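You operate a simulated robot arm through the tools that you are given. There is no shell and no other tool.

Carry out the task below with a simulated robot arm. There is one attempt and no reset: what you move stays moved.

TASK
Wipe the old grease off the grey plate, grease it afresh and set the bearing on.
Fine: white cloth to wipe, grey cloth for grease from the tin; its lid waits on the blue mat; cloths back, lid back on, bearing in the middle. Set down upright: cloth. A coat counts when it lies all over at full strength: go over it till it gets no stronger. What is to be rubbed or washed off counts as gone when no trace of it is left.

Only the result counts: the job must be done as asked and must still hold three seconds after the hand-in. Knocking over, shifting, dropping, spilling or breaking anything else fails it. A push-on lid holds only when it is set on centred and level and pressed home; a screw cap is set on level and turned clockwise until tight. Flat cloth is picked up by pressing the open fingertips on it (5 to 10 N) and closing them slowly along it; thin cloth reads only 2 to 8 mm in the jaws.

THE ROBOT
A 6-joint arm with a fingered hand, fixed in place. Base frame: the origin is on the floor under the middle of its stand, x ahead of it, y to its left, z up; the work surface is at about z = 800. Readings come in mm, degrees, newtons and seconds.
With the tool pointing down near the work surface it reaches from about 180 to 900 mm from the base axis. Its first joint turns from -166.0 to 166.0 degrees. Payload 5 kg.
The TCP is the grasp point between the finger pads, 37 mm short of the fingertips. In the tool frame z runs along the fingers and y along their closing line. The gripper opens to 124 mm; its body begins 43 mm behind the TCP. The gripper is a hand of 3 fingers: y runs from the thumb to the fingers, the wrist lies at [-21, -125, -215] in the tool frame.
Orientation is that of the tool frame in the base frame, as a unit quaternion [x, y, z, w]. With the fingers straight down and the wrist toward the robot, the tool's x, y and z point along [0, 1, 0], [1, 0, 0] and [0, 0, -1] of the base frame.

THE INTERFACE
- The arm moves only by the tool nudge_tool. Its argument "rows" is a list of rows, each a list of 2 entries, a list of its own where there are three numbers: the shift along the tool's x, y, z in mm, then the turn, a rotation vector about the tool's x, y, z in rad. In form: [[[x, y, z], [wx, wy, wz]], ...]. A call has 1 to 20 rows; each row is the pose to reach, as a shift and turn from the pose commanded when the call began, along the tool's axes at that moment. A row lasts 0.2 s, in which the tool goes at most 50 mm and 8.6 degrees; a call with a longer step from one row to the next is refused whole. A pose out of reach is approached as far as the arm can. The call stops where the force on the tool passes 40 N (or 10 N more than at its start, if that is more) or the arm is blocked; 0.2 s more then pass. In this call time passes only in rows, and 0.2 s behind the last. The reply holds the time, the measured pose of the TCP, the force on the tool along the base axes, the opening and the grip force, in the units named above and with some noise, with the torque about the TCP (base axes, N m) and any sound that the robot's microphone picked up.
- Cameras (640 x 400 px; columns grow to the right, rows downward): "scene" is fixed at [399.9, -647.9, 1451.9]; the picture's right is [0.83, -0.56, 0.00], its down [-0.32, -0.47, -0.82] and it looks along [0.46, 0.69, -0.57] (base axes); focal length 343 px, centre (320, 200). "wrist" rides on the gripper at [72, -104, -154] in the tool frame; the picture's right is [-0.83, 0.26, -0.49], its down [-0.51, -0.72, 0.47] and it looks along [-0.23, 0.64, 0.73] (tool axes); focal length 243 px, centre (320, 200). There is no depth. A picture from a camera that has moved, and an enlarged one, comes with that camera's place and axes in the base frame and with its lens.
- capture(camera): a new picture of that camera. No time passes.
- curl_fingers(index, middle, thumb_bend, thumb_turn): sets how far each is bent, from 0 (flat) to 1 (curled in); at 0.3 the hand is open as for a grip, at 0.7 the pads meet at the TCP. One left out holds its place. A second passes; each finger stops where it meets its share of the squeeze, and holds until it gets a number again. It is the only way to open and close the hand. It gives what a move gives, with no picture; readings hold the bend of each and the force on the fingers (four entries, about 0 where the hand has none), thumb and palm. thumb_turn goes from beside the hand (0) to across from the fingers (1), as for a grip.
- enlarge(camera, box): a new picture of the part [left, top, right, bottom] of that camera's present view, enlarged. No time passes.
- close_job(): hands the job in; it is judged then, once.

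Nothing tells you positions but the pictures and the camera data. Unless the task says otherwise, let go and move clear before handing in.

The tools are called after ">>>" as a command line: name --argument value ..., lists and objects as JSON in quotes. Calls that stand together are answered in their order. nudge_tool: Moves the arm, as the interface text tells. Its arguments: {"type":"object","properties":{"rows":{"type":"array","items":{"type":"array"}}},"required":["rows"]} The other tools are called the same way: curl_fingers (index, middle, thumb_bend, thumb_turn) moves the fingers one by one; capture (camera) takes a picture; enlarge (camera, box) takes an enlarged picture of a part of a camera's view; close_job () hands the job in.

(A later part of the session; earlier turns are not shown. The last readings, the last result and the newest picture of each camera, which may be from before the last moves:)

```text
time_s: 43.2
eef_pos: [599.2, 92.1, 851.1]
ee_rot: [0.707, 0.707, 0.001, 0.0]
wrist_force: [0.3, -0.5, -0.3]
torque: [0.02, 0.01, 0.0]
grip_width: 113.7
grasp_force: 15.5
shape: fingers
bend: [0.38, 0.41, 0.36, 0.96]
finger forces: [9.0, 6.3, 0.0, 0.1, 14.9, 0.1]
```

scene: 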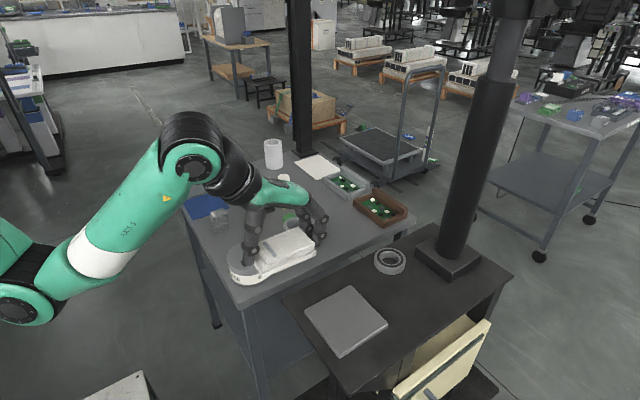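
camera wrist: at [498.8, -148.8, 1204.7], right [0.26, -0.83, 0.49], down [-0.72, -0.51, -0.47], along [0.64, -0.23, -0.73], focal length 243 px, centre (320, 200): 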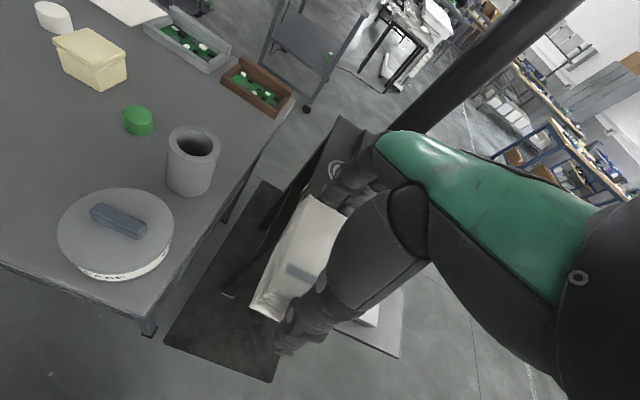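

>>> nudge_tool --rows '[[[0, 0, 1], [0, 0, 0]], [[0, 0, 2], [0, 0, 0]]]'

```text
time_s: 43.8
eef_pos: [598.2, 92.5, 849.6]
ee_rot: [0.707, 0.707, 0.001, 0.0]
wrist_force: [0.4, 0.6, 2.5]
torque: [0.0, 0.17, -0.01]
grip_width: 113.7
grasp_force: 16.0
shape: fingers
bend: [0.38, 0.41, 0.36, 0.96]
finger forces: [9.0, 6.2, 0.0, 0.0, 15.6, 0.0]
```

The cloth is resting on the table again at its original spot. I'll release and rise.

>>> curl_fingers --index 0.25 --middle 0.25 --thumb_bend 0.25

>>> nudge_tool --rows '[[[0, 0, -20], [0, 0, 0]], [[0, 0, -60], [0, 0, 0]], [[0, 0, -100], [0, 0, 0]], [[0, 0, -140], [0, 0, 0]]]'

>>> enlarge --camera "scene" --box '[180, 160, 300, 290]'

>>> capture --camera "wrist"

```text
time_s: 44.8
eef_pos: [600.5, 93.1, 848.0]
ee_rot: [0.708, 0.707, 0.001, -0.001]
wrist_force: [-0.4, 0.0, 0.2]
torque: [-0.01, 0.03, -0.02]
grip_width: 142.6
grasp_force: 0.1
shape: fingers
bend: [0.25, 0.25, 0.25, 0.97]
finger forces: [0.1, 0.0, 0.1, 0.1, 0.0, 0.0]
```

```text
time_s: 45.8
eef_pos: [599.4, 90.3, 988.7]
ee_rot: [0.707, 0.708, 0.0, 0.0]
wrist_force: [-0.6, -0.1, 0.7]
torque: [0.0, -0.01, -0.03]
grip_width: 142.8
grasp_force: 0.1
shape: fingers
bend: [0.25, 0.25, 0.25, 0.97]
finger forces: [0.1, 0.1, 0.0, 0.0, 0.0, 0.0]
```

```text
3.08 times, centred on (240, 225) of scene
camera zoom: at [399.9, -647.9, 1451.9], right [0.83, -0.56, 0.0], down [-0.32, -0.47, -0.82], along [0.46, 0.69, -0.57], focal length 1054 px, centre (566, 123)
```

zoom: 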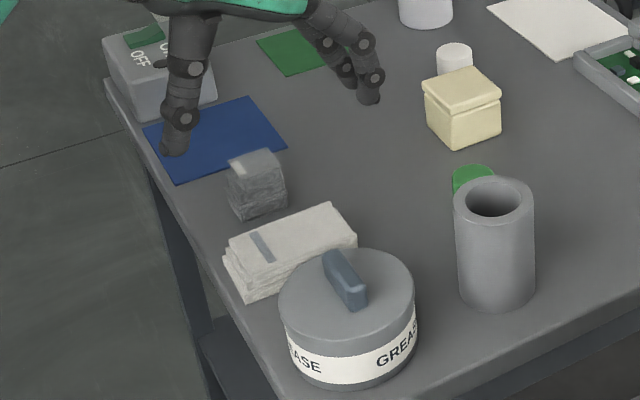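

```text
taken
camera wrist: at [494.4, 163.0, 1142.0], right [0.26, -0.83, 0.49], down [-0.72, -0.51, -0.47], along [0.64, -0.23, -0.73], focal length 243 px, centre (320, 200)
```

wrist: 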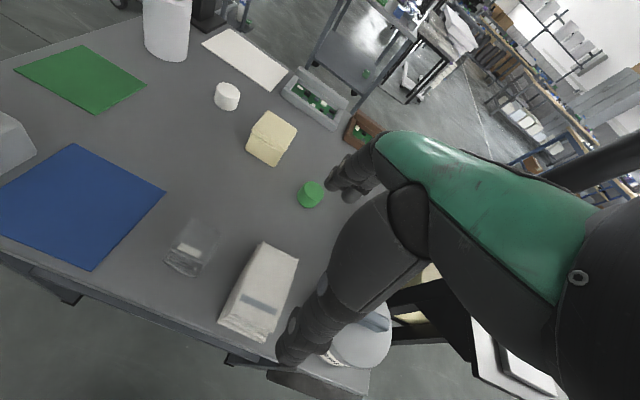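

The white cloth is back in place. Next comes the lid: I'll narrow the hand and move above the tin's knob at about (598, -34).

>>> curl_fingers --index 0.53 --middle 0.53 --thumb_bend 0.53

>>> nudge_tool --rows '[[[-40, -1, 0], [0, 0, 0]], [[-80, -1, 0], [0, 0, 0]], [[-124, -1, 0], [0, 0, 0]], [[-124, -1, 20], [0, 0, 0]]]'

>>> enlarge --camera "scene" --box '[200, 180, 320, 300]'

>>> capture --camera "wrist"

```text
time_s: 46.8
eef_pos: [599.9, 90.5, 990.0]
ee_rot: [0.707, 0.707, 0.0, 0.0]
wrist_force: [0.3, 0.0, 0.1]
torque: [0.01, 0.01, 0.01]
grip_width: 59.2
grasp_force: 0.0
shape: fingers
bend: [0.53, 0.53, 0.53, 0.97]
finger forces: [0.1, 0.1, 0.0, 0.1, 0.1, 0.1]
```

```text
time_s: 47.8
eef_pos: [600.6, -30.7, 968.5]
ee_rot: [0.707, 0.707, 0.0, 0.0]
wrist_force: [0.0, -0.2, 0.1]
torque: [0.03, 0.05, 0.01]
grip_width: 59.2
grasp_force: 0.0
shape: fingers
bend: [0.53, 0.53, 0.53, 0.97]
finger forces: [0.1, 0.0, 0.2, 0.1, 0.0, 0.0]
```

```text
3.33 times, centred on (260, 240) of scene
camera zoom: at [399.9, -647.9, 1451.9], right [0.83, -0.56, 0.0], down [-0.32, -0.47, -0.82], along [0.46, 0.69, -0.57], focal length 1142 px, centre (520, 67)
```

zoom: 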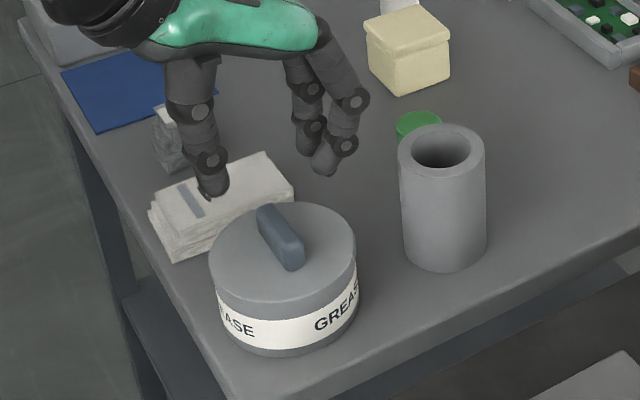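

```text
taken
camera wrist: at [495.6, 41.7, 1122.3], right [0.26, -0.83, 0.49], down [-0.72, -0.51, -0.47], along [0.64, -0.23, -0.73], focal length 243 px, centre (320, 200)
```

wrist: 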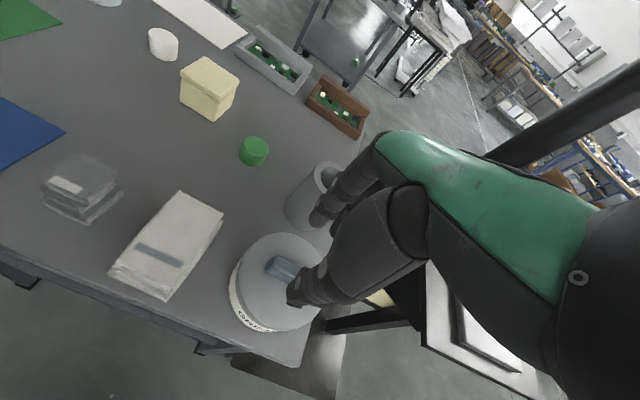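

>>> nudge_tool --rows '[[[-2, -1.5, 25], [0, 0, 0]], [[-2, -1.5, 45], [0, 0, 0]], [[-2, -1.5, 58], [0, 0, 0]], [[-2, -1.5, 63], [0, 0, 0]]]'

>>> enlarge --camera "scene" --box '[210, 200, 310, 300]'

>>> enlarge --camera "wrist" --box '[180, 180, 380, 380]'

```text
time_s: 48.8
eef_pos: [598.6, -34.6, 906.0]
ee_rot: [0.708, 0.707, 0.001, 0.002]
wrist_force: [0.7, -0.1, 1.7]
torque: [-0.08, -0.08, 0.0]
grip_width: 59.2
grasp_force: 1.2
shape: fingers
bend: [0.53, 0.53, 0.53, 0.97]
finger forces: [0.0, 1.5, 0.1, 0.0, 0.0, 0.0]
```

```text
4.00 times, centred on (260, 250) of scene
camera zoom: at [399.9, -647.9, 1451.9], right [0.83, -0.56, 0.0], down [-0.32, -0.47, -0.82], along [0.46, 0.69, -0.57], focal length 1371 px, centre (560, 0)
```

zoom: 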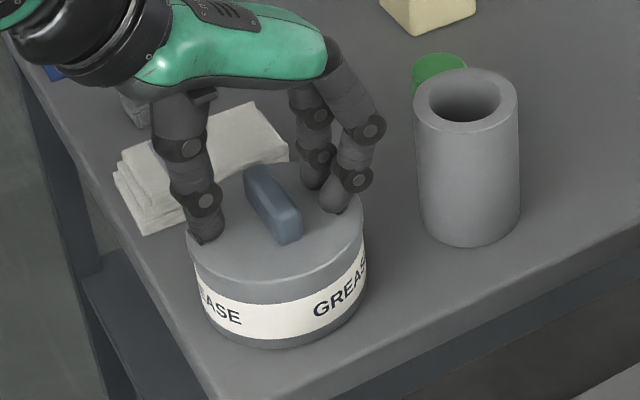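

```text
2.00 times, centred on (280, 280) of wrist
camera zoom: at [492.9, 38.6, 1059.3], right [0.26, -0.83, 0.49], down [-0.72, -0.51, -0.47], along [0.64, -0.23, -0.73], focal length 485 px, centre (400, 40)
```

zoom: 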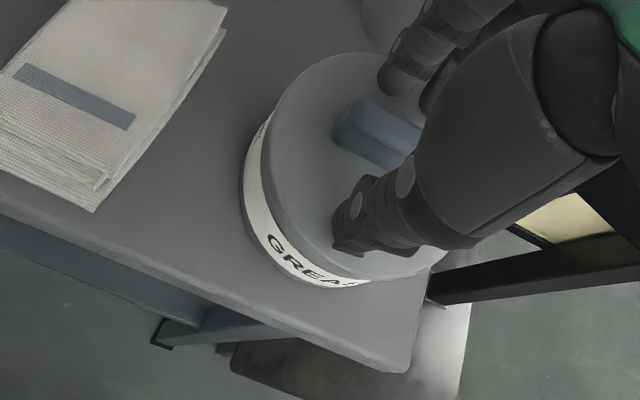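

A fingertip just touches the lid's top, so the lid surface is near z 867. I'll raise slightly and close on the knob step by step.

>>> nudge_tool --rows '[[[0, 0, -2.5], [0, 0, 0]]]'

>>> curl_fingers --index 0.62 --middle 0.62 --thumb_bend 0.62

>>> enlarge --camera "scene" --box '[210, 200, 310, 300]'

```text
time_s: 49.2
eef_pos: [598.2, -33.5, 907.8]
ee_rot: [0.707, 0.708, 0.001, 0.001]
wrist_force: [0.2, -0.3, 0.5]
torque: [-0.04, 0.02, 0.01]
grip_width: 58.9
grasp_force: 0.0
shape: fingers
bend: [0.53, 0.53, 0.53, 0.97]
finger forces: [0.0, 0.1, 0.1, 0.1, 0.0, 0.0]
```

```text
time_s: 50.2
eef_pos: [598.1, -34.3, 908.1]
ee_rot: [0.707, 0.707, 0.0, 0.0]
wrist_force: [-0.8, -0.6, 0.6]
torque: [-0.01, -0.03, 0.02]
grip_width: 31.3
grasp_force: 0.1
shape: fingers
bend: [0.62, 0.62, 0.62, 0.97]
finger forces: [0.0, 0.0, 0.0, 0.1, 0.0, 0.0]
```

```text
4.00 times, centred on (260, 250) of scene
camera zoom: at [399.9, -647.9, 1451.9], right [0.83, -0.56, 0.0], down [-0.32, -0.47, -0.82], along [0.46, 0.69, -0.57], focal length 1371 px, centre (560, 0)
```

zoom: 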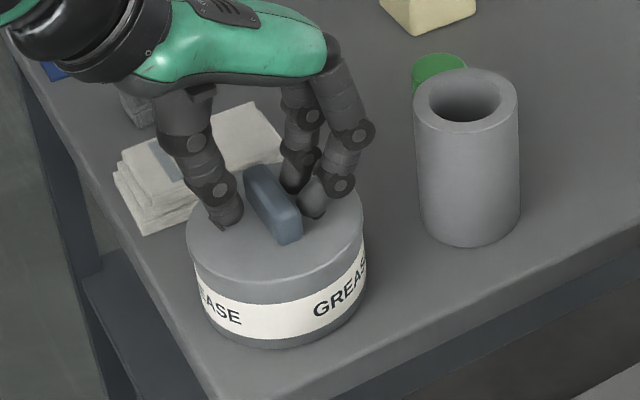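

>>> nudge_tool --rows '[[[0, 3, 0], [0, 0, 0]]]'

>>> curl_fingers --index 0.65 --middle 0.65 --thumb_bend 0.65

>>> enlarge --camera "scene" --box '[210, 200, 310, 300]'

```text
time_s: 50.6
eef_pos: [600.5, -34.7, 907.9]
ee_rot: [0.707, 0.707, 0.0, 0.0]
wrist_force: [0.7, -0.4, -0.2]
torque: [-0.01, 0.01, -0.01]
grip_width: 31.4
grasp_force: 0.0
shape: fingers
bend: [0.62, 0.62, 0.62, 0.97]
finger forces: [0.0, 0.0, 0.0, 0.0, 0.1, 0.0]
```

```text
time_s: 51.6
eef_pos: [599.0, -33.7, 908.1]
ee_rot: [0.707, 0.707, -0.001, 0.001]
wrist_force: [-0.1, -0.2, -0.3]
torque: [-0.02, -0.01, -0.03]
grip_width: 22.2
grasp_force: 0.3
shape: fingers
bend: [0.65, 0.65, 0.65, 0.97]
finger forces: [0.1, 0.0, 0.0, 0.1, 0.0, 0.1]
```

```text
4.00 times, centred on (260, 250) of scene
camera zoom: at [399.9, -647.9, 1451.9], right [0.83, -0.56, 0.0], down [-0.32, -0.47, -0.82], along [0.46, 0.69, -0.57], focal length 1371 px, centre (560, 0)
```

zoom: 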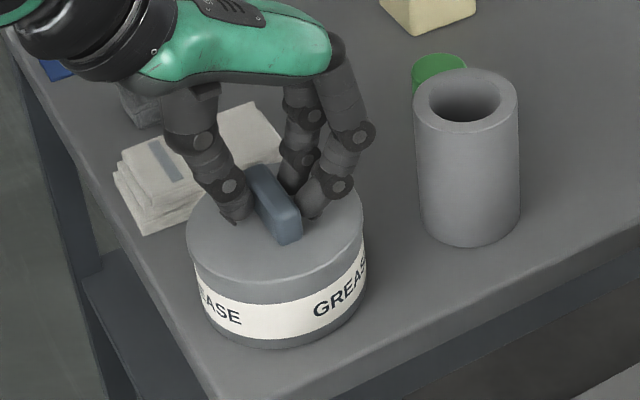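

>>> curl_fingers --index 0.68 --middle 0.68 --thumb_bend 0.68

>>> enlarge --camera "scene" --box '[210, 200, 310, 300]'

```text
time_s: 52.6
eef_pos: [601.9, -34.4, 908.0]
ee_rot: [0.707, 0.707, 0.0, 0.0]
wrist_force: [-0.2, 0.0, -0.3]
torque: [0.0, 0.0, -0.03]
grip_width: 19.3
grasp_force: 3.6
shape: fingers
bend: [0.66, 0.67, 0.66, 0.97]
finger forces: [2.1, 0.9, 0.0, 0.0, 3.1, 0.0]
heard: snap
```

```text
4.00 times, centred on (260, 250) of scene
camera zoom: at [399.9, -647.9, 1451.9], right [0.83, -0.56, 0.0], down [-0.32, -0.47, -0.82], along [0.46, 0.69, -0.57], focal length 1371 px, centre (560, 0)
```

zoom: 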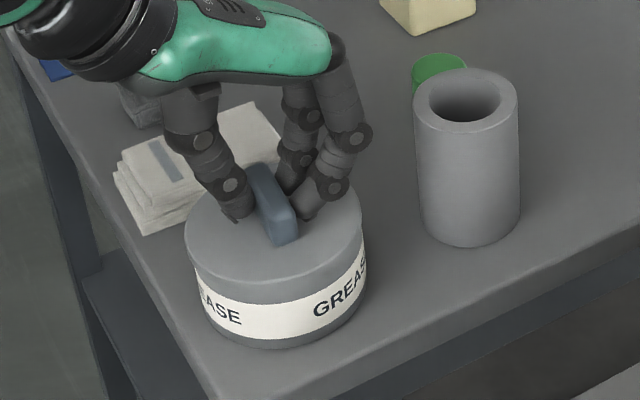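

A snap was heard, which I take to be the lid coming loose. I'll tighten the grip on the knob and lift gently.

>>> curl_fingers --index 0.74 --middle 0.74 --thumb_bend 0.74

>>> nudge_tool --rows '[[[0, 0, -2], [0, 0, 0]], [[0, 0, -5], [0, 0, 0]], [[0, 0, -9], [0, 0, 0]], [[0, 0, -14], [0, 0, 0]], [[0, 0, -20], [0, 0, 0]]]'

>>> enlarge --camera "scene" --box '[210, 190, 310, 300]'

```text
time_s: 53.6
eef_pos: [599.8, -34.0, 907.4]
ee_rot: [0.707, 0.707, 0.0, 0.0]
wrist_force: [-0.6, -1.1, 1.7]
torque: [0.11, 0.1, 0.03]
grip_width: 17.2
grasp_force: 16.2
shape: fingers
bend: [0.72, 0.73, 0.67, 0.96]
finger forces: [11.6, 4.8, 0.0, 0.0, 15.9, 0.0]
```

```text
time_s: 54.8
eef_pos: [600.1, -33.9, 927.1]
ee_rot: [0.707, 0.707, 0.0, 0.0]
wrist_force: [0.1, 0.3, -0.1]
torque: [-0.01, 0.02, -0.04]
grip_width: 17.5
grasp_force: 16.5
shape: fingers
bend: [0.72, 0.73, 0.67, 0.96]
finger forces: [11.7, 4.5, 0.0, 0.1, 16.2, 0.0]
```

```text
3.64 times, centred on (260, 245) of scene
camera zoom: at [399.9, -647.9, 1451.9], right [0.83, -0.56, 0.0], down [-0.32, -0.47, -0.82], along [0.46, 0.69, -0.57], focal length 1246 px, centre (538, 36)
```

zoom: 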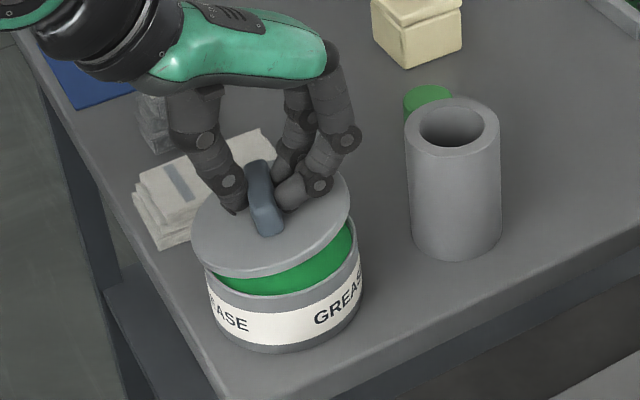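

The lid is off and shows green grease inside the tin. I'll carry the lid to the blue mat at (602, 328).

>>> nudge_tool --rows '[[[0, 0, -25], [0, 0, 0]], [[0, 0, -50], [0, 0, 0]], [[20, 0, -65], [0, 0, 0]], [[55, 0, -65], [0, 0, 0]], [[95, 0, -65], [0, 0, 0]], [[135, 0, -65], [0, 0, 0]], [[175, 0, -65], [0, 0, 0]], [[215, 0, -65], [0, 0, 0]], [[255, 1, -65], [0, 0, 0]], [[295, 1, -65], [0, 0, 0]], [[335, 1, -65], [0, 0, 0]], [[362, 1, -65], [0, 0, 0]]]'

>>> capture --camera "scene"

>>> enlarge --camera "scene" --box '[160, 130, 280, 260]'

>>> capture --camera "wrist"

```text
time_s: 57.4
eef_pos: [599.6, 330.4, 992.8]
ee_rot: [0.708, 0.706, -0.001, 0.0]
wrist_force: [0.3, 0.5, 0.0]
torque: [0.01, 0.01, 0.01]
grip_width: 17.4
grasp_force: 15.8
shape: fingers
bend: [0.72, 0.73, 0.67, 0.96]
finger forces: [11.5, 4.3, 0.0, 0.1, 16.0, 0.1]
```

```text
taken
```

scene: 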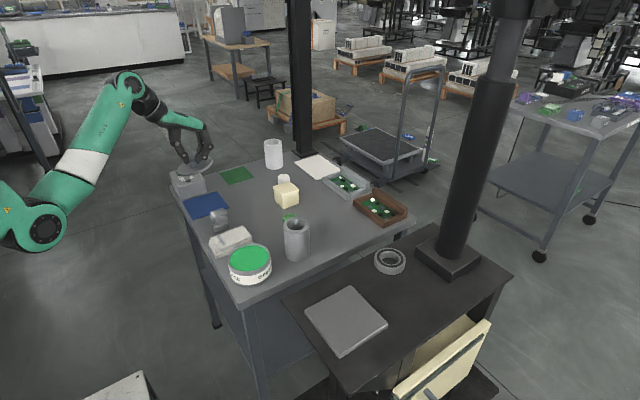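

```text
3.08 times, centred on (220, 195) of scene
camera zoom: at [399.9, -647.9, 1451.9], right [0.83, -0.56, 0.0], down [-0.32, -0.47, -0.82], along [0.46, 0.69, -0.57], focal length 1054 px, centre (628, 215)
```

zoom: 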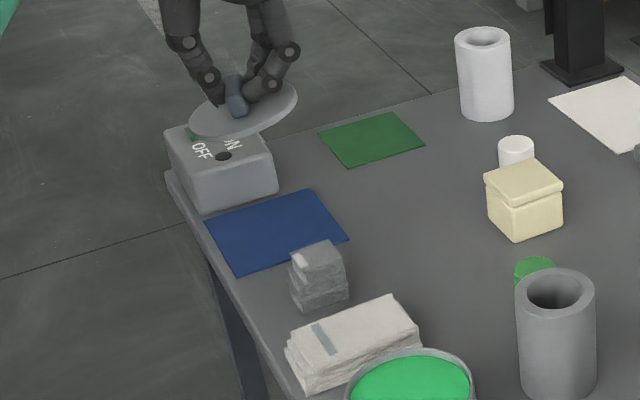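

```text
taken
camera wrist: at [495.1, 402.2, 1146.7], right [0.26, -0.83, 0.49], down [-0.72, -0.51, -0.47], along [0.64, -0.23, -0.73], focal length 243 px, centre (320, 200)
```

wrist: 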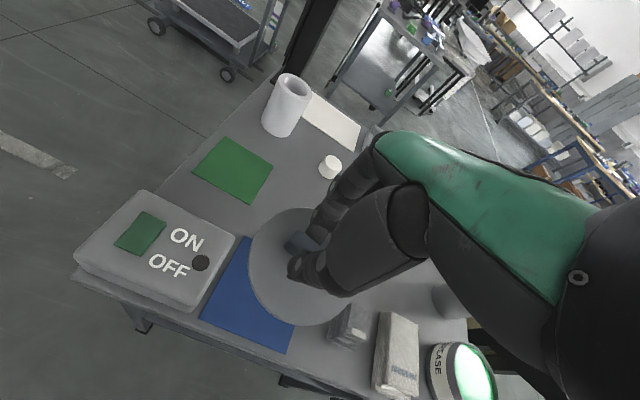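

>>> enlarge --camera "scene" --box '[165, 130, 225, 190]'

>>> enlarge --camera "wrist" --box '[190, 190, 390, 370]'

>>> enlarge --camera "scene" --box '[210, 225, 310, 300]'

```text
6.67 times, centred on (195, 160) of scene
camera zoom: at [399.9, -647.9, 1451.9], right [0.83, -0.56, 0.0], down [-0.32, -0.47, -0.82], along [0.46, 0.69, -0.57], focal length 2284 px, centre (1153, 467)
```

zoom: 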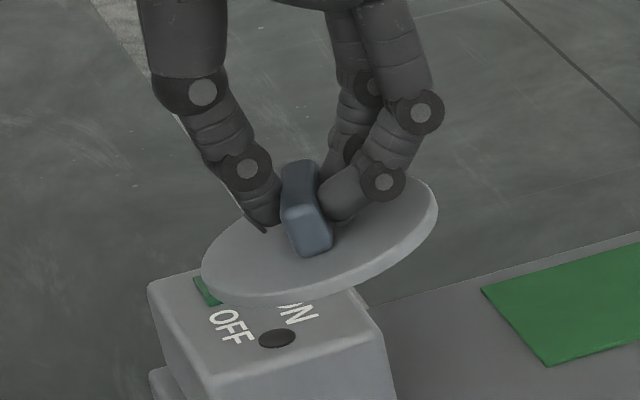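

```text
2.22 times, centred on (290, 280) of wrist
camera zoom: at [495.1, 402.2, 1146.7], right [0.26, -0.83, 0.49], down [-0.72, -0.51, -0.47], along [0.64, -0.23, -0.73], focal length 539 px, centre (387, 22)
```

zoom: 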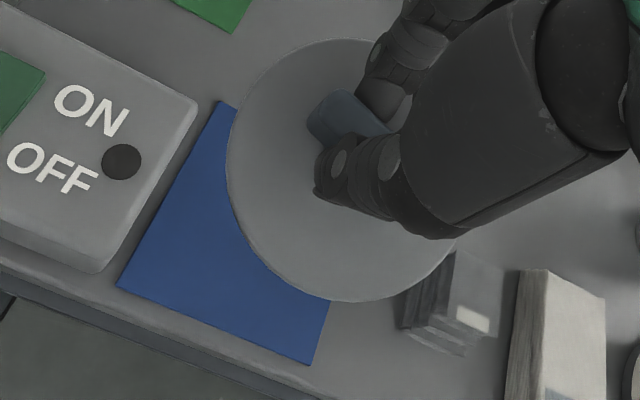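

```text
5.33 times, centred on (260, 262) of scene
camera zoom: at [399.9, -647.9, 1451.9], right [0.83, -0.56, 0.0], down [-0.32, -0.47, -0.82], along [0.46, 0.69, -0.57], focal length 1828 px, centre (640, -133)
```

zoom: 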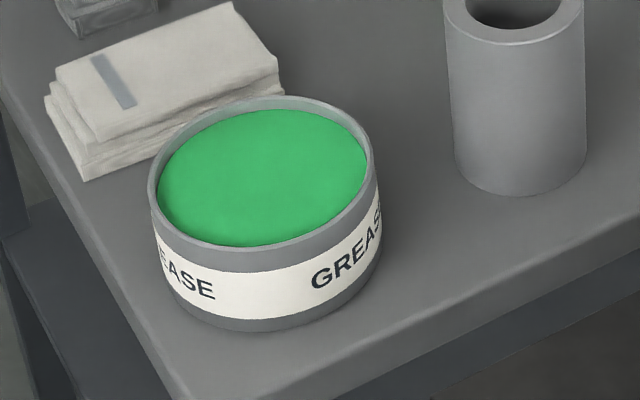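

The lid is held level. I'll lower it onto the blue mat, correcting the centring a little.

>>> nudge_tool --rows '[[[-3, 5, 30], [0, 0, 0]], [[-3, 5, 65], [0, 0, 0]], [[-3, 5, 100], [0, 0, 0]], [[-3, 5, 120], [0, 0, 0]], [[-3, 5, 128], [0, 0, 0]]]'

>>> enlarge --camera "scene" --box '[160, 150, 260, 240]'

```text
time_s: 58.6
eef_pos: [605.9, 326.1, 864.2]
ee_rot: [0.707, 0.707, 0.001, -0.001]
wrist_force: [-0.3, -0.4, -1.1]
torque: [0.01, 0.02, 0.0]
grip_width: 17.3
grasp_force: 16.4
shape: fingers
bend: [0.72, 0.73, 0.67, 0.96]
finger forces: [11.5, 4.4, 0.0, 0.0, 16.1, 0.0]
```

```text
4.44 times, centred on (210, 195) of scene
camera zoom: at [399.9, -647.9, 1451.9], right [0.83, -0.56, 0.0], down [-0.32, -0.47, -0.82], along [0.46, 0.69, -0.57], focal length 1523 px, centre (809, 222)
```

zoom: 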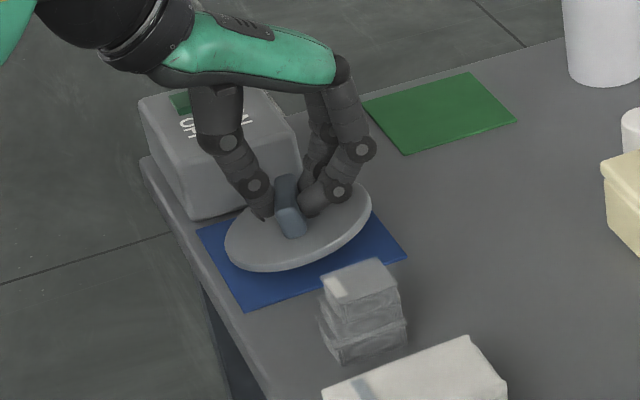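

>>> nudge_tool --rows '[[[0, 0, 4], [0, 0, 0]], [[0, 0, 7], [0, 0, 0]], [[0, 0, 9], [0, 0, 0]], [[0, 0, 10.5], [0, 0, 0]]]'

```text
time_s: 59.6
eef_pos: [605.5, 325.9, 854.7]
ee_rot: [0.707, 0.707, 0.0, -0.001]
wrist_force: [1.7, 0.3, 3.8]
torque: [0.1, 0.18, 0.02]
grip_width: 16.8
grasp_force: 16.7
shape: fingers
bend: [0.72, 0.73, 0.68, 0.96]
finger forces: [12.2, 4.9, 0.1, 0.1, 15.9, 0.0]
```

The lid is touching the mat. I'll release the knob and rise.

>>> curl_fingers --index 0.63 --middle 0.63 --thumb_bend 0.61

>>> nudge_tool --rows '[[[0, 0, -5], [0, 0, 0]], [[0, 0, -15], [0, 0, 0]], [[0, 0, -40], [0, 0, 0]], [[0, 0, -80], [0, 0, 0]], [[0, 0, -120], [0, 0, 0]]]'

>>> enlarge --camera "scene" --box '[160, 150, 260, 240]'

>>> enlarge --camera "wrist" --box '[190, 190, 390, 370]'

```text
time_s: 60.6
eef_pos: [605.7, 324.2, 855.3]
ee_rot: [0.707, 0.707, 0.0, 0.0]
wrist_force: [0.7, -0.6, -0.1]
torque: [-0.02, 0.02, 0.02]
grip_width: 30.1
grasp_force: 0.0
shape: fingers
bend: [0.63, 0.63, 0.61, 0.97]
finger forces: [0.0, 0.0, 0.0, 0.1, 0.1, 0.0]
```

```text
time_s: 61.8
eef_pos: [606.7, 325.1, 974.4]
ee_rot: [0.707, 0.707, 0.0, -0.001]
wrist_force: [-0.1, 0.0, -0.6]
torque: [-0.05, 0.02, 0.01]
grip_width: 30.1
grasp_force: 0.1
shape: fingers
bend: [0.63, 0.63, 0.61, 0.97]
finger forces: [0.1, 0.0, 0.0, 0.1, 0.0, 0.0]
```

```text
4.44 times, centred on (210, 195) of scene
camera zoom: at [399.9, -647.9, 1451.9], right [0.83, -0.56, 0.0], down [-0.32, -0.47, -0.82], along [0.46, 0.69, -0.57], focal length 1523 px, centre (809, 222)
```

zoom: 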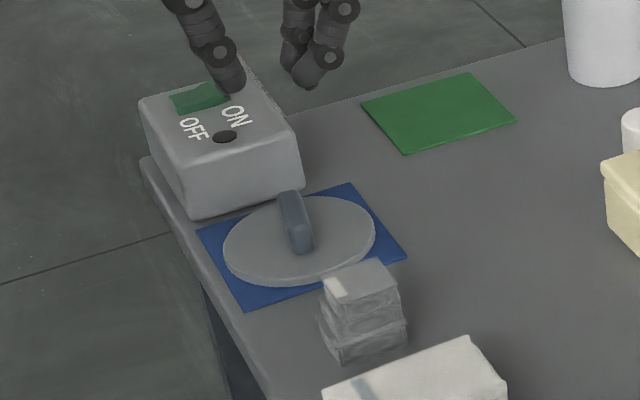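

```text
2.22 times, centred on (290, 280) of wrist
camera zoom: at [501.5, 397.7, 1127.7], right [0.26, -0.83, 0.49], down [-0.72, -0.51, -0.47], along [0.64, -0.23, -0.73], focal length 539 px, centre (387, 22)
```

zoom: 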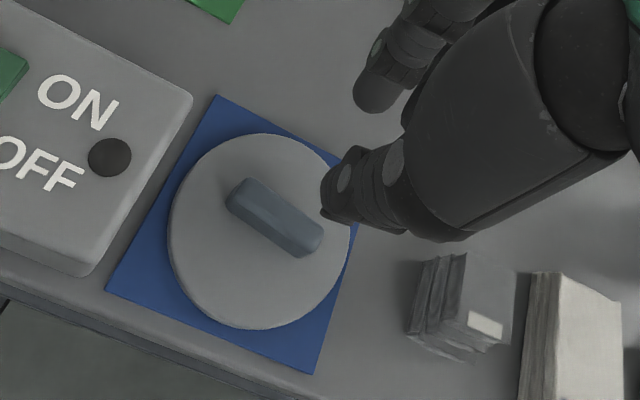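

The lid waits on the mat. Next is the grey cloth, so I'll zoom in for its exact position.

>>> enlarge --camera "wrist" --box '[300, 280, 400, 370]'

>>> enlarge --camera "scene" --box '[190, 190, 260, 260]'

```text
4.44 times, centred on (350, 325) of wrist
camera zoom: at [501.5, 397.7, 1127.7], right [0.26, -0.83, 0.49], down [-0.72, -0.51, -0.47], along [0.64, -0.23, -0.73], focal length 1078 px, centre (187, -356)
```

zoom: 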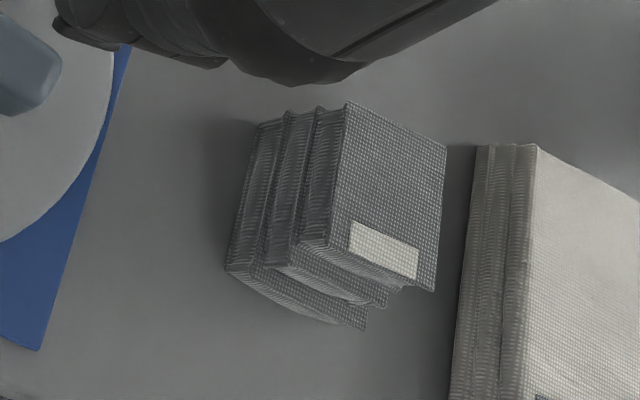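

```text
5.71 times, centred on (225, 225) of scene
camera zoom: at [399.9, -647.9, 1451.9], right [0.83, -0.56, 0.0], down [-0.32, -0.47, -0.82], along [0.46, 0.69, -0.57], focal length 1958 px, centre (863, 57)
```

zoom: 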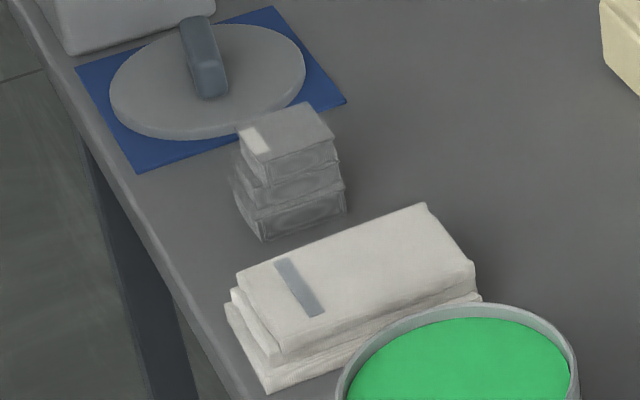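

The grey cloth centres near (604, 190), top at about z 845, base about 50 × 48 mm. I'll open to about 84 mm, move over it and descend so the tips stay about 22 mm above the table.

>>> curl_fingers --index 0.45 --middle 0.45 --thumb_bend 0.45

>>> nudge_tool --rows '[[[-45, -1, 0], [0, 0, 0]], [[-90, -2, 0], [0, 0, 0]], [[-135, -2, 0], [0, 0, 0]], [[-135, -2, 40], [0, 0, 0]], [[-135, -2, 75], [0, 0, 0]], [[-135, -2, 100], [0, 0, 0]], [[-135, -2, 113], [0, 0, 0]]]'

>>> enlarge --camera "scene" --box '[175, 150, 275, 260]'

>>> capture --camera "wrist"

```text
time_s: 62.8
eef_pos: [606.9, 325.4, 974.0]
ee_rot: [0.708, 0.707, 0.0, 0.001]
wrist_force: [0.3, -0.5, -0.6]
torque: [0.01, 0.0, -0.01]
grip_width: 82.7
grasp_force: 0.1
shape: fingers
bend: [0.45, 0.45, 0.45, 0.97]
finger forces: [0.1, 0.0, 0.0, 0.0, 0.1, 0.1]
```

```text
time_s: 64.4
eef_pos: [604.0, 190.0, 861.8]
ee_rot: [0.708, 0.707, 0.0, 0.0]
wrist_force: [0.2, -0.8, 0.6]
torque: [-0.02, 0.01, 0.01]
grip_width: 82.7
grasp_force: 0.0
shape: fingers
bend: [0.45, 0.45, 0.45, 0.98]
finger forces: [0.1, 0.0, 0.0, 0.1, 0.0, 0.0]
```

```text
3.64 times, centred on (225, 205) of scene
camera zoom: at [399.9, -647.9, 1451.9], right [0.83, -0.56, 0.0], down [-0.32, -0.47, -0.82], along [0.46, 0.69, -0.57], focal length 1246 px, centre (666, 182)
```

zoom: 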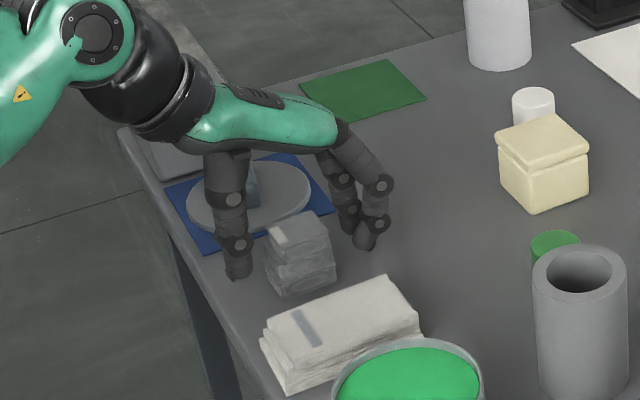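

```text
taken
camera wrist: at [498.7, 263.4, 1014.9], right [0.26, -0.83, 0.49], down [-0.72, -0.51, -0.47], along [0.64, -0.23, -0.73], focal length 243 px, centre (320, 200)
```

wrist: 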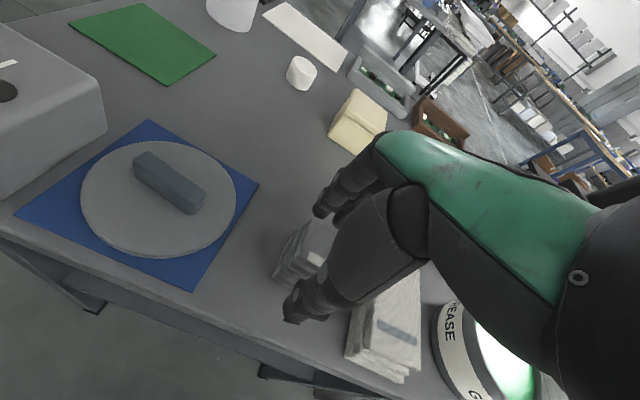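

>>> curl_fingers --index 0.53 --middle 0.53 --thumb_bend 0.53

>>> enlarge --camera "scene" --box '[175, 150, 275, 260]'

```text
time_s: 65.4
eef_pos: [603.3, 190.4, 861.6]
ee_rot: [0.707, 0.707, 0.0, 0.0]
wrist_force: [0.2, 0.1, 0.4]
torque: [-0.04, -0.02, -0.01]
grip_width: 59.2
grasp_force: 0.1
shape: fingers
bend: [0.53, 0.53, 0.53, 0.98]
finger forces: [0.0, 0.0, 0.1, 0.0, 0.1, 0.1]
```

```text
3.64 times, centred on (225, 205) of scene
camera zoom: at [399.9, -647.9, 1451.9], right [0.83, -0.56, 0.0], down [-0.32, -0.47, -0.82], along [0.46, 0.69, -0.57], focal length 1246 px, centre (666, 182)
```

zoom: 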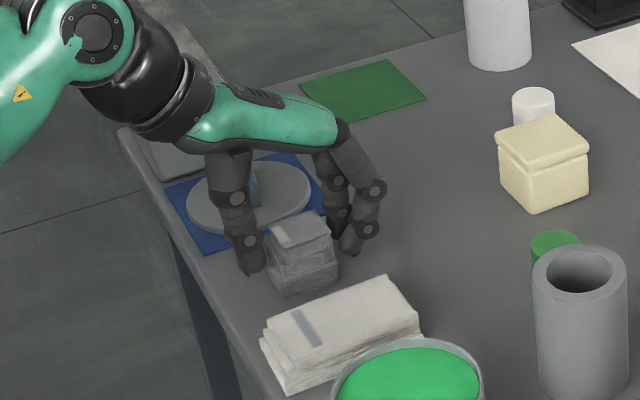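

>>> curl_fingers --index 0.57 --middle 0.57 --thumb_bend 0.57

```text
time_s: 66.4
eef_pos: [603.5, 190.4, 862.2]
ee_rot: [0.707, 0.707, 0.0, 0.001]
wrist_force: [0.0, 0.3, 0.4]
torque: [-0.01, 0.01, 0.04]
grip_width: 55.0
grasp_force: 2.9
shape: fingers
bend: [0.54, 0.55, 0.54, 0.97]
finger forces: [1.4, 1.1, 0.1, 0.1, 2.5, 0.0]
```

All three fingers touch evenly at 55 mm. I'll squeeze and test-lift.

>>> curl_fingers --index 0.63 --middle 0.63 --thumb_bend 0.63

>>> nudge_tool --rows '[[[0, 0, -4], [0, 0, 0]], [[0, 0, -10], [0, 0, 0]], [[0, 0, -20], [0, 0, 0]]]'

>>> enlarge --camera "scene" --box '[175, 150, 275, 260]'

```text
time_s: 67.4
eef_pos: [603.5, 190.8, 861.5]
ee_rot: [0.707, 0.707, 0.0, 0.0]
wrist_force: [1.1, 0.1, 0.1]
torque: [-0.03, 0.0, -0.02]
grip_width: 52.4
grasp_force: 12.1
shape: fingers
bend: [0.57, 0.59, 0.55, 0.96]
finger forces: [6.4, 5.8, 0.1, 0.0, 12.0, 0.0]
```

```text
time_s: 68.2
eef_pos: [603.7, 190.8, 882.8]
ee_rot: [0.707, 0.707, 0.0, 0.0]
wrist_force: [0.3, 0.1, -0.5]
torque: [0.01, 0.01, 0.0]
grip_width: 52.7
grasp_force: 11.7
shape: fingers
bend: [0.57, 0.59, 0.55, 0.96]
finger forces: [6.5, 5.6, 0.0, 0.0, 12.0, 0.0]
```

```text
3.64 times, centred on (225, 205) of scene
camera zoom: at [399.9, -647.9, 1451.9], right [0.83, -0.56, 0.0], down [-0.32, -0.47, -0.82], along [0.46, 0.69, -0.57], focal length 1246 px, centre (666, 182)
```

zoom: 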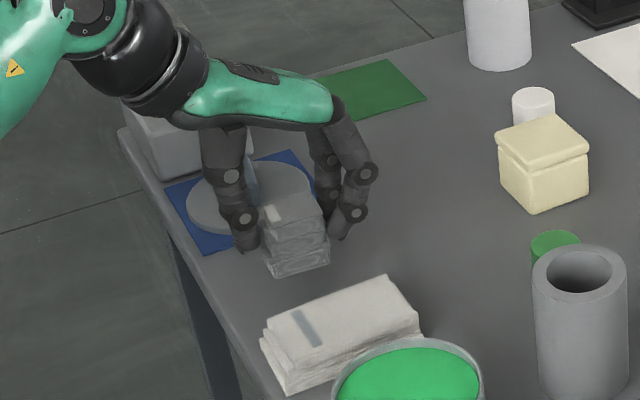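

The grey cloth is lifted cleanly. I'll firm up the grip a little, then carry it over the tin.

>>> curl_fingers --index 0.68 --middle 0.68 --thumb_bend 0.68

>>> nudge_tool --rows '[[[0, 0, -40], [0, 0, 0]], [[0, 0, -78], [0, 0, 0]], [[-35, -1, -78], [0, 0, 0]], [[-75, -2, -78], [0, 0, 0]], [[-115, -3, -78], [0, 0, 0]], [[-155, -4, -78], [0, 0, 0]], [[-195, -5, -78], [0, 0, 0]], [[-223, -5, -78], [0, 0, 0]], [[-223, -5, -60], [0, 0, 0]], [[-223, -5, -40], [0, 0, 0]]]'

>>> enlarge --camera "scene" --box '[200, 190, 310, 300]'

>>> capture --camera "wrist"

```text
time_s: 69.2
eef_pos: [603.1, 190.5, 881.8]
ee_rot: [0.707, 0.707, -0.001, 0.001]
wrist_force: [0.4, 1.2, -0.1]
torque: [0.01, 0.02, -0.03]
grip_width: 52.1
grasp_force: 18.8
shape: fingers
bend: [0.58, 0.62, 0.55, 0.96]
finger forces: [10.4, 8.6, 0.0, 0.1, 19.0, 0.0]
```

```text
time_s: 71.4
eef_pos: [598.5, -35.0, 920.3]
ee_rot: [0.707, 0.707, 0.0, 0.0]
wrist_force: [-0.3, 0.0, -0.3]
torque: [0.03, 0.01, 0.0]
grip_width: 52.1
grasp_force: 18.8
shape: fingers
bend: [0.58, 0.62, 0.55, 0.96]
finger forces: [10.3, 8.4, 0.0, 0.1, 18.9, 0.0]
```

```text
3.64 times, centred on (255, 245) of scene
camera zoom: at [399.9, -647.9, 1451.9], right [0.83, -0.56, 0.0], down [-0.32, -0.47, -0.82], along [0.46, 0.69, -0.57], focal length 1246 px, centre (556, 36)
```

zoom: 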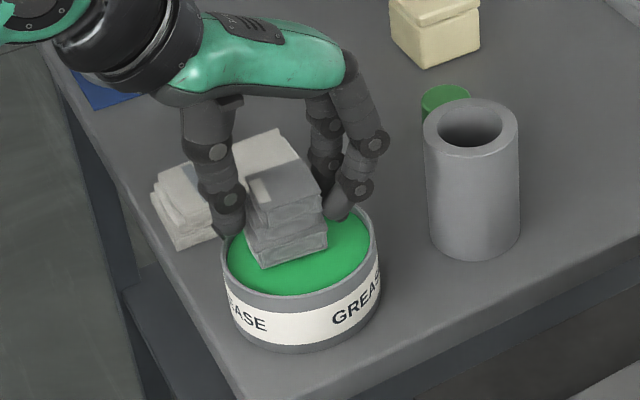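

```text
taken
camera wrist: at [494.7, 38.1, 1074.1], right [0.26, -0.83, 0.49], down [-0.72, -0.51, -0.47], along [0.64, -0.23, -0.73], focal length 243 px, centre (320, 200)
```

wrist: 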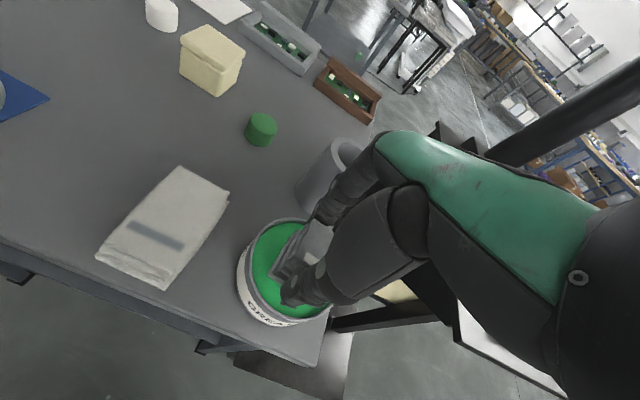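

>>> nudge_tool --rows '[[[0, 0, 4], [0, 0, 0]], [[0, 0, 7], [0, 0, 0]], [[0, 0, 9], [0, 0, 0]], [[0, 0, 11], [0, 0, 0]], [[0, 0, 12], [0, 0, 0]]]'

>>> enlarge --camera "scene" --box '[200, 190, 310, 300]'

```text
time_s: 72.6
eef_pos: [600.6, -34.6, 910.0]
ee_rot: [0.708, 0.707, 0.001, 0.002]
wrist_force: [-0.3, -0.1, 15.5]
torque: [0.02, 0.32, -0.02]
grip_width: 51.9
grasp_force: 19.5
shape: fingers
bend: [0.59, 0.62, 0.56, 0.96]
finger forces: [10.2, 9.2, 0.0, 0.0, 20.0, 0.0]
```

```text
3.64 times, centred on (255, 245) of scene
camera zoom: at [399.9, -647.9, 1451.9], right [0.83, -0.56, 0.0], down [-0.32, -0.47, -0.82], along [0.46, 0.69, -0.57], focal length 1246 px, centre (556, 36)
```

zoom: 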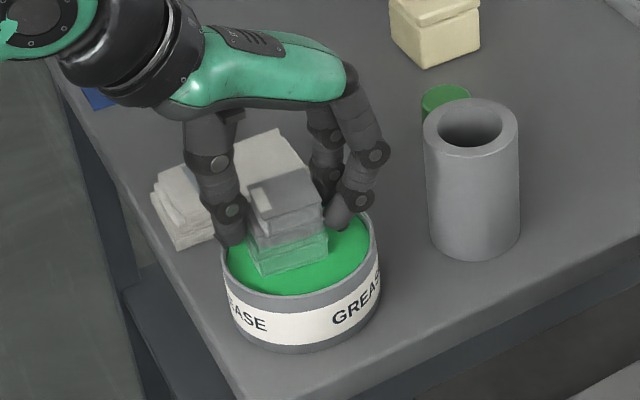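

The cloth's lower part is turning green, so it is picking up grease. I'll ease off, dwell briefly, then lift out.

>>> nudge_tool --rows '[[[0, 0, -1], [0, 0, 0]], [[0, 0, -1], [0, 0, 0]], [[0, 0, -1], [0, 0, 0]], [[0, 0, -1], [0, 0, 0]], [[0, 0, -1], [0, 0, 0]], [[0, 0, -1], [0, 0, 0]]]'

>>> nudge_tool --rows '[[[0, 0, -5], [0, 0, 0]], [[0, 0, -15], [0, 0, 0]], [[0, 0, -30], [0, 0, 0]], [[0, 0, -60], [0, 0, 0]], [[0, 0, -95], [0, 0, 0]]]'

>>> enlarge --camera "scene" --box '[200, 170, 310, 300]'

```text
time_s: 74.0
eef_pos: [597.5, -33.8, 909.8]
ee_rot: [0.708, 0.706, 0.001, 0.001]
wrist_force: [6.2, 1.3, 14.2]
torque: [0.0, -0.01, -0.03]
grip_width: 52.1
grasp_force: 21.2
shape: fingers
bend: [0.58, 0.62, 0.56, 0.96]
finger forces: [12.7, 11.3, 0.0, 0.1, 18.2, 0.0]
```

```text
time_s: 75.2
eef_pos: [599.6, -33.0, 1004.0]
ee_rot: [0.706, 0.708, 0.0, 0.0]
wrist_force: [0.5, -0.1, -1.3]
torque: [-0.02, -0.01, 0.02]
grip_width: 52.2
grasp_force: 19.6
shape: fingers
bend: [0.58, 0.62, 0.56, 0.96]
finger forces: [10.8, 8.6, 0.0, 0.1, 19.2, 0.0]
```

```text
3.08 times, centred on (255, 235) of scene
camera zoom: at [399.9, -647.9, 1451.9], right [0.83, -0.56, 0.0], down [-0.32, -0.47, -0.82], along [0.46, 0.69, -0.57], focal length 1054 px, centre (520, 92)
```

zoom: 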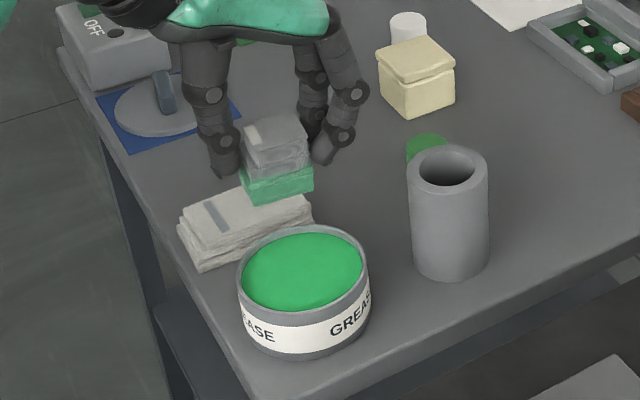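

The cloth is loaded with grease. I'll carry it to the near-left corner of the plate.

>>> nudge_tool --rows '[[[-45, 6, 0], [0, 0, 0]], [[-90, 12, 0], [0, 0, 0]], [[-135, 18, 0], [0, 0, 0]], [[-180, 25, 0], [0, 0, 0]], [[-225, 32, 0], [0, 0, 0]], [[-267, 38, 0], [0, 0, 0]], [[-267, 38, 20], [0, 0, 0]], [[-267, 38, 32], [0, 0, 0]]]'

>>> enlarge --camera "scene" --box '[280, 210, 420, 370]'

>>> enlarge --camera "scene" --box '[210, 225, 310, 300]'

```text
time_s: 77.0
eef_pos: [636.6, -300.5, 972.8]
ee_rot: [0.707, 0.708, 0.0, 0.0]
wrist_force: [-0.9, -0.6, 0.1]
torque: [-0.01, 0.0, -0.01]
grip_width: 52.0
grasp_force: 19.0
shape: fingers
bend: [0.58, 0.62, 0.56, 0.96]
finger forces: [10.4, 8.4, 0.0, 0.0, 19.0, 0.0]
```

```text
2.50 times, centred on (350, 290) of scene
camera zoom: at [399.9, -647.9, 1451.9], right [0.83, -0.56, 0.0], down [-0.32, -0.47, -0.82], along [0.46, 0.69, -0.57], focal length 857 px, centre (245, -25)
```

zoom: 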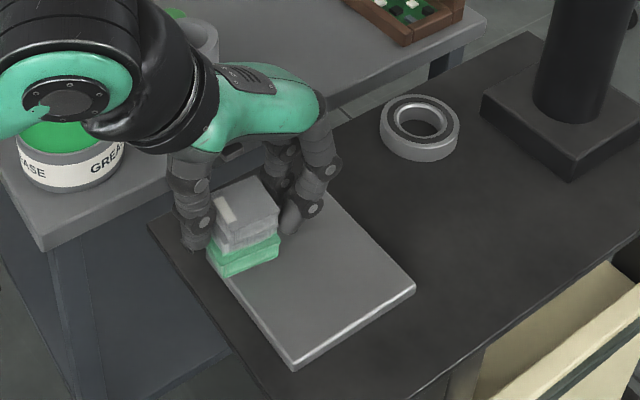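

```text
5.33 times, centred on (260, 262) of scene
camera zoom: at [399.9, -647.9, 1451.9], right [0.83, -0.56, 0.0], down [-0.32, -0.47, -0.82], along [0.46, 0.69, -0.57], focal length 1828 px, centre (640, -133)
```

zoom: 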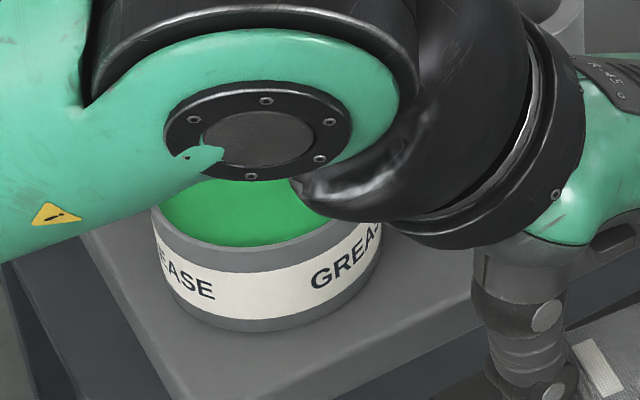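

>>> nudge_tool --rows '[[[0, 0, 4], [0, 0, 0]], [[0, 0, 6], [0, 0, 0]], [[0, 0, 7.5], [0, 0, 0]], [[0, 0, 8.5], [0, 0, 0]]]'

```text
time_s: 78.0
eef_pos: [638.5, -300.2, 964.2]
ee_rot: [0.707, 0.707, 0.0, 0.0]
wrist_force: [-0.6, -0.7, -0.3]
torque: [0.01, 0.03, -0.01]
grip_width: 51.6
grasp_force: 19.0
shape: fingers
bend: [0.58, 0.62, 0.56, 0.96]
finger forces: [10.6, 8.5, 0.0, 0.1, 19.0, 0.0]
```

>>> nudge_tool --rows '[[[0, 0, 1], [0, 0, 0]], [[0, 0, 2], [0, 0, 0]]]'

```text
time_s: 78.6
eef_pos: [637.4, -298.9, 963.4]
ee_rot: [0.707, 0.707, -0.001, 0.001]
wrist_force: [0.7, -0.3, 2.0]
torque: [-0.04, 0.05, 0.0]
grip_width: 51.8
grasp_force: 18.8
shape: fingers
bend: [0.58, 0.62, 0.56, 0.96]
finger forces: [10.4, 8.6, 0.0, 0.0, 19.1, 0.0]
```

>>> nudge_tool --rows '[[[0, 0, 1], [0, 0, 0]], [[0, 11, 1], [0, 0, 0]], [[0, 22, 1], [0, 0, 0]], [[0, 33, 1], [0, 0, 0]], [[0, 44, 1], [0, 0, 0]], [[0, 55, 1], [0, 0, 0]], [[0, 66, 1], [0, 0, 0]]]'

>>> enlarge --camera "scene" --box '[280, 210, 420, 370]'

```text
time_s: 80.2
eef_pos: [702.2, -299.6, 962.0]
ee_rot: [0.708, 0.706, 0.001, 0.001]
wrist_force: [-7.3, 1.1, 16.0]
torque: [0.05, 0.59, 0.03]
grip_width: 52.1
grasp_force: 19.5
shape: fingers
bend: [0.6, 0.63, 0.56, 0.95]
finger forces: [8.7, 7.2, 0.0, 0.0, 23.2, 0.1]
```

```text
2.50 times, centred on (350, 290) of scene
camera zoom: at [399.9, -647.9, 1451.9], right [0.83, -0.56, 0.0], down [-0.32, -0.47, -0.82], along [0.46, 0.69, -0.57], focal length 857 px, centre (245, -25)
```

zoom: 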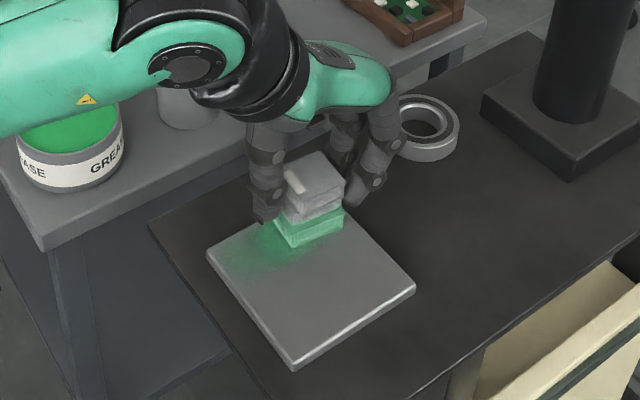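

A green coat is forming. I'll ease the pressure slightly and continue in raster strokes.

>>> nudge_tool --rows '[[[0, -11, -0.6], [0, 0, 0]], [[0, -22, -0.6], [0, 0, 0]], [[0, -33, -0.6], [0, 0, 0]], [[0, -44, -0.6], [0, 0, 0]], [[0, -55, -0.6], [0, 0, 0]], [[0, -66, -0.6], [0, 0, 0]], [[-10, -66, -0.6], [0, 0, 0]], [[-20, -66, -0.6], [0, 0, 0]], [[-20, -55, -0.6], [0, 0, 0]], [[-20, -44, -0.6], [0, 0, 0]], [[-20, -33, -0.6], [0, 0, 0]], [[-20, -22, -0.6], [0, 0, 0]], [[-20, -11, -0.6], [0, 0, 0]], [[-20, 0, -0.6], [0, 0, 0]]]'

>>> enlarge --camera "scene" --box '[280, 210, 420, 370]'

```text
time_s: 83.2
eef_pos: [703.6, -320.4, 964.1]
ee_rot: [0.708, 0.706, 0.0, 0.0]
wrist_force: [-3.0, 0.3, 5.9]
torque: [0.03, 0.19, 0.0]
grip_width: 52.1
grasp_force: 19.1
shape: fingers
bend: [0.6, 0.63, 0.56, 0.95]
finger forces: [10.0, 8.1, 0.1, 0.0, 20.8, 0.1]
```

```text
2.50 times, centred on (350, 290) of scene
camera zoom: at [399.9, -647.9, 1451.9], right [0.83, -0.56, 0.0], down [-0.32, -0.47, -0.82], along [0.46, 0.69, -0.57], focal length 857 px, centre (245, -25)
```

zoom: 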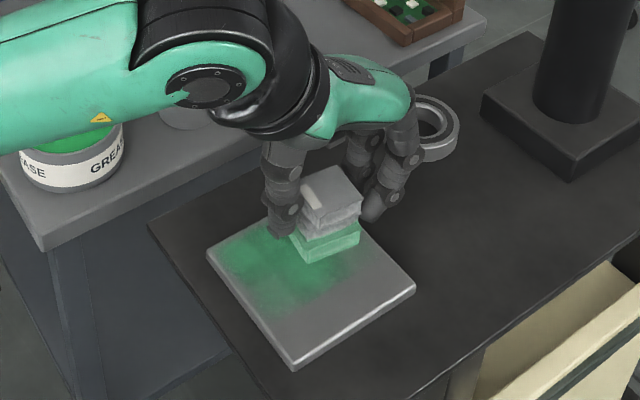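

>>> nudge_tool --rows '[[[-12, 0, 0.2], [0, 0, 0]], [[-18, -11, 0.2], [0, 0, 0]], [[-18, -22, 0.2], [0, 0, 0]], [[-18, -33, 0.2], [0, 0, 0]], [[-18, -44, 0.2], [0, 0, 0]], [[-18, -55, 0.2], [0, 0, 0]], [[-18, -66, 0.2], [0, 0, 0]], [[-28, -67, 0.2], [0, 0, 0]], [[-36, -67, 0.2], [0, 0, 0]], [[-36, -55, 0.2], [0, 0, 0]], [[-36, -44, 0.2], [0, 0, 0]], [[-36, -33, 0.2], [0, 0, 0]], [[-36, -22, 0.2], [0, 0, 0]], [[-36, -11, 0.2], [0, 0, 0]], [[-36, 0, 0.2], [0, 0, 0]]]'

>>> enlarge --camera "scene" --box '[280, 210, 420, 370]'

```text
time_s: 86.4
eef_pos: [702.5, -354.8, 961.9]
ee_rot: [0.707, 0.707, -0.001, 0.0]
wrist_force: [-1.8, -0.6, 4.5]
torque: [0.02, 0.1, -0.03]
grip_width: 51.9
grasp_force: 18.3
shape: fingers
bend: [0.59, 0.63, 0.56, 0.95]
finger forces: [10.1, 7.8, 0.0, 0.0, 19.6, 0.1]
```

```text
2.50 times, centred on (350, 290) of scene
camera zoom: at [399.9, -647.9, 1451.9], right [0.83, -0.56, 0.0], down [-0.32, -0.47, -0.82], along [0.46, 0.69, -0.57], focal length 857 px, centre (245, -25)
```

zoom: 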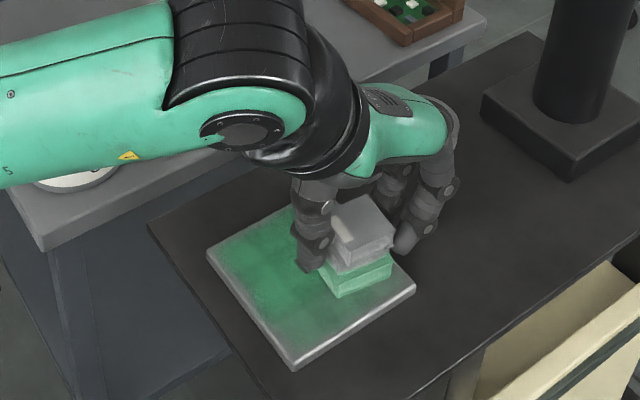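

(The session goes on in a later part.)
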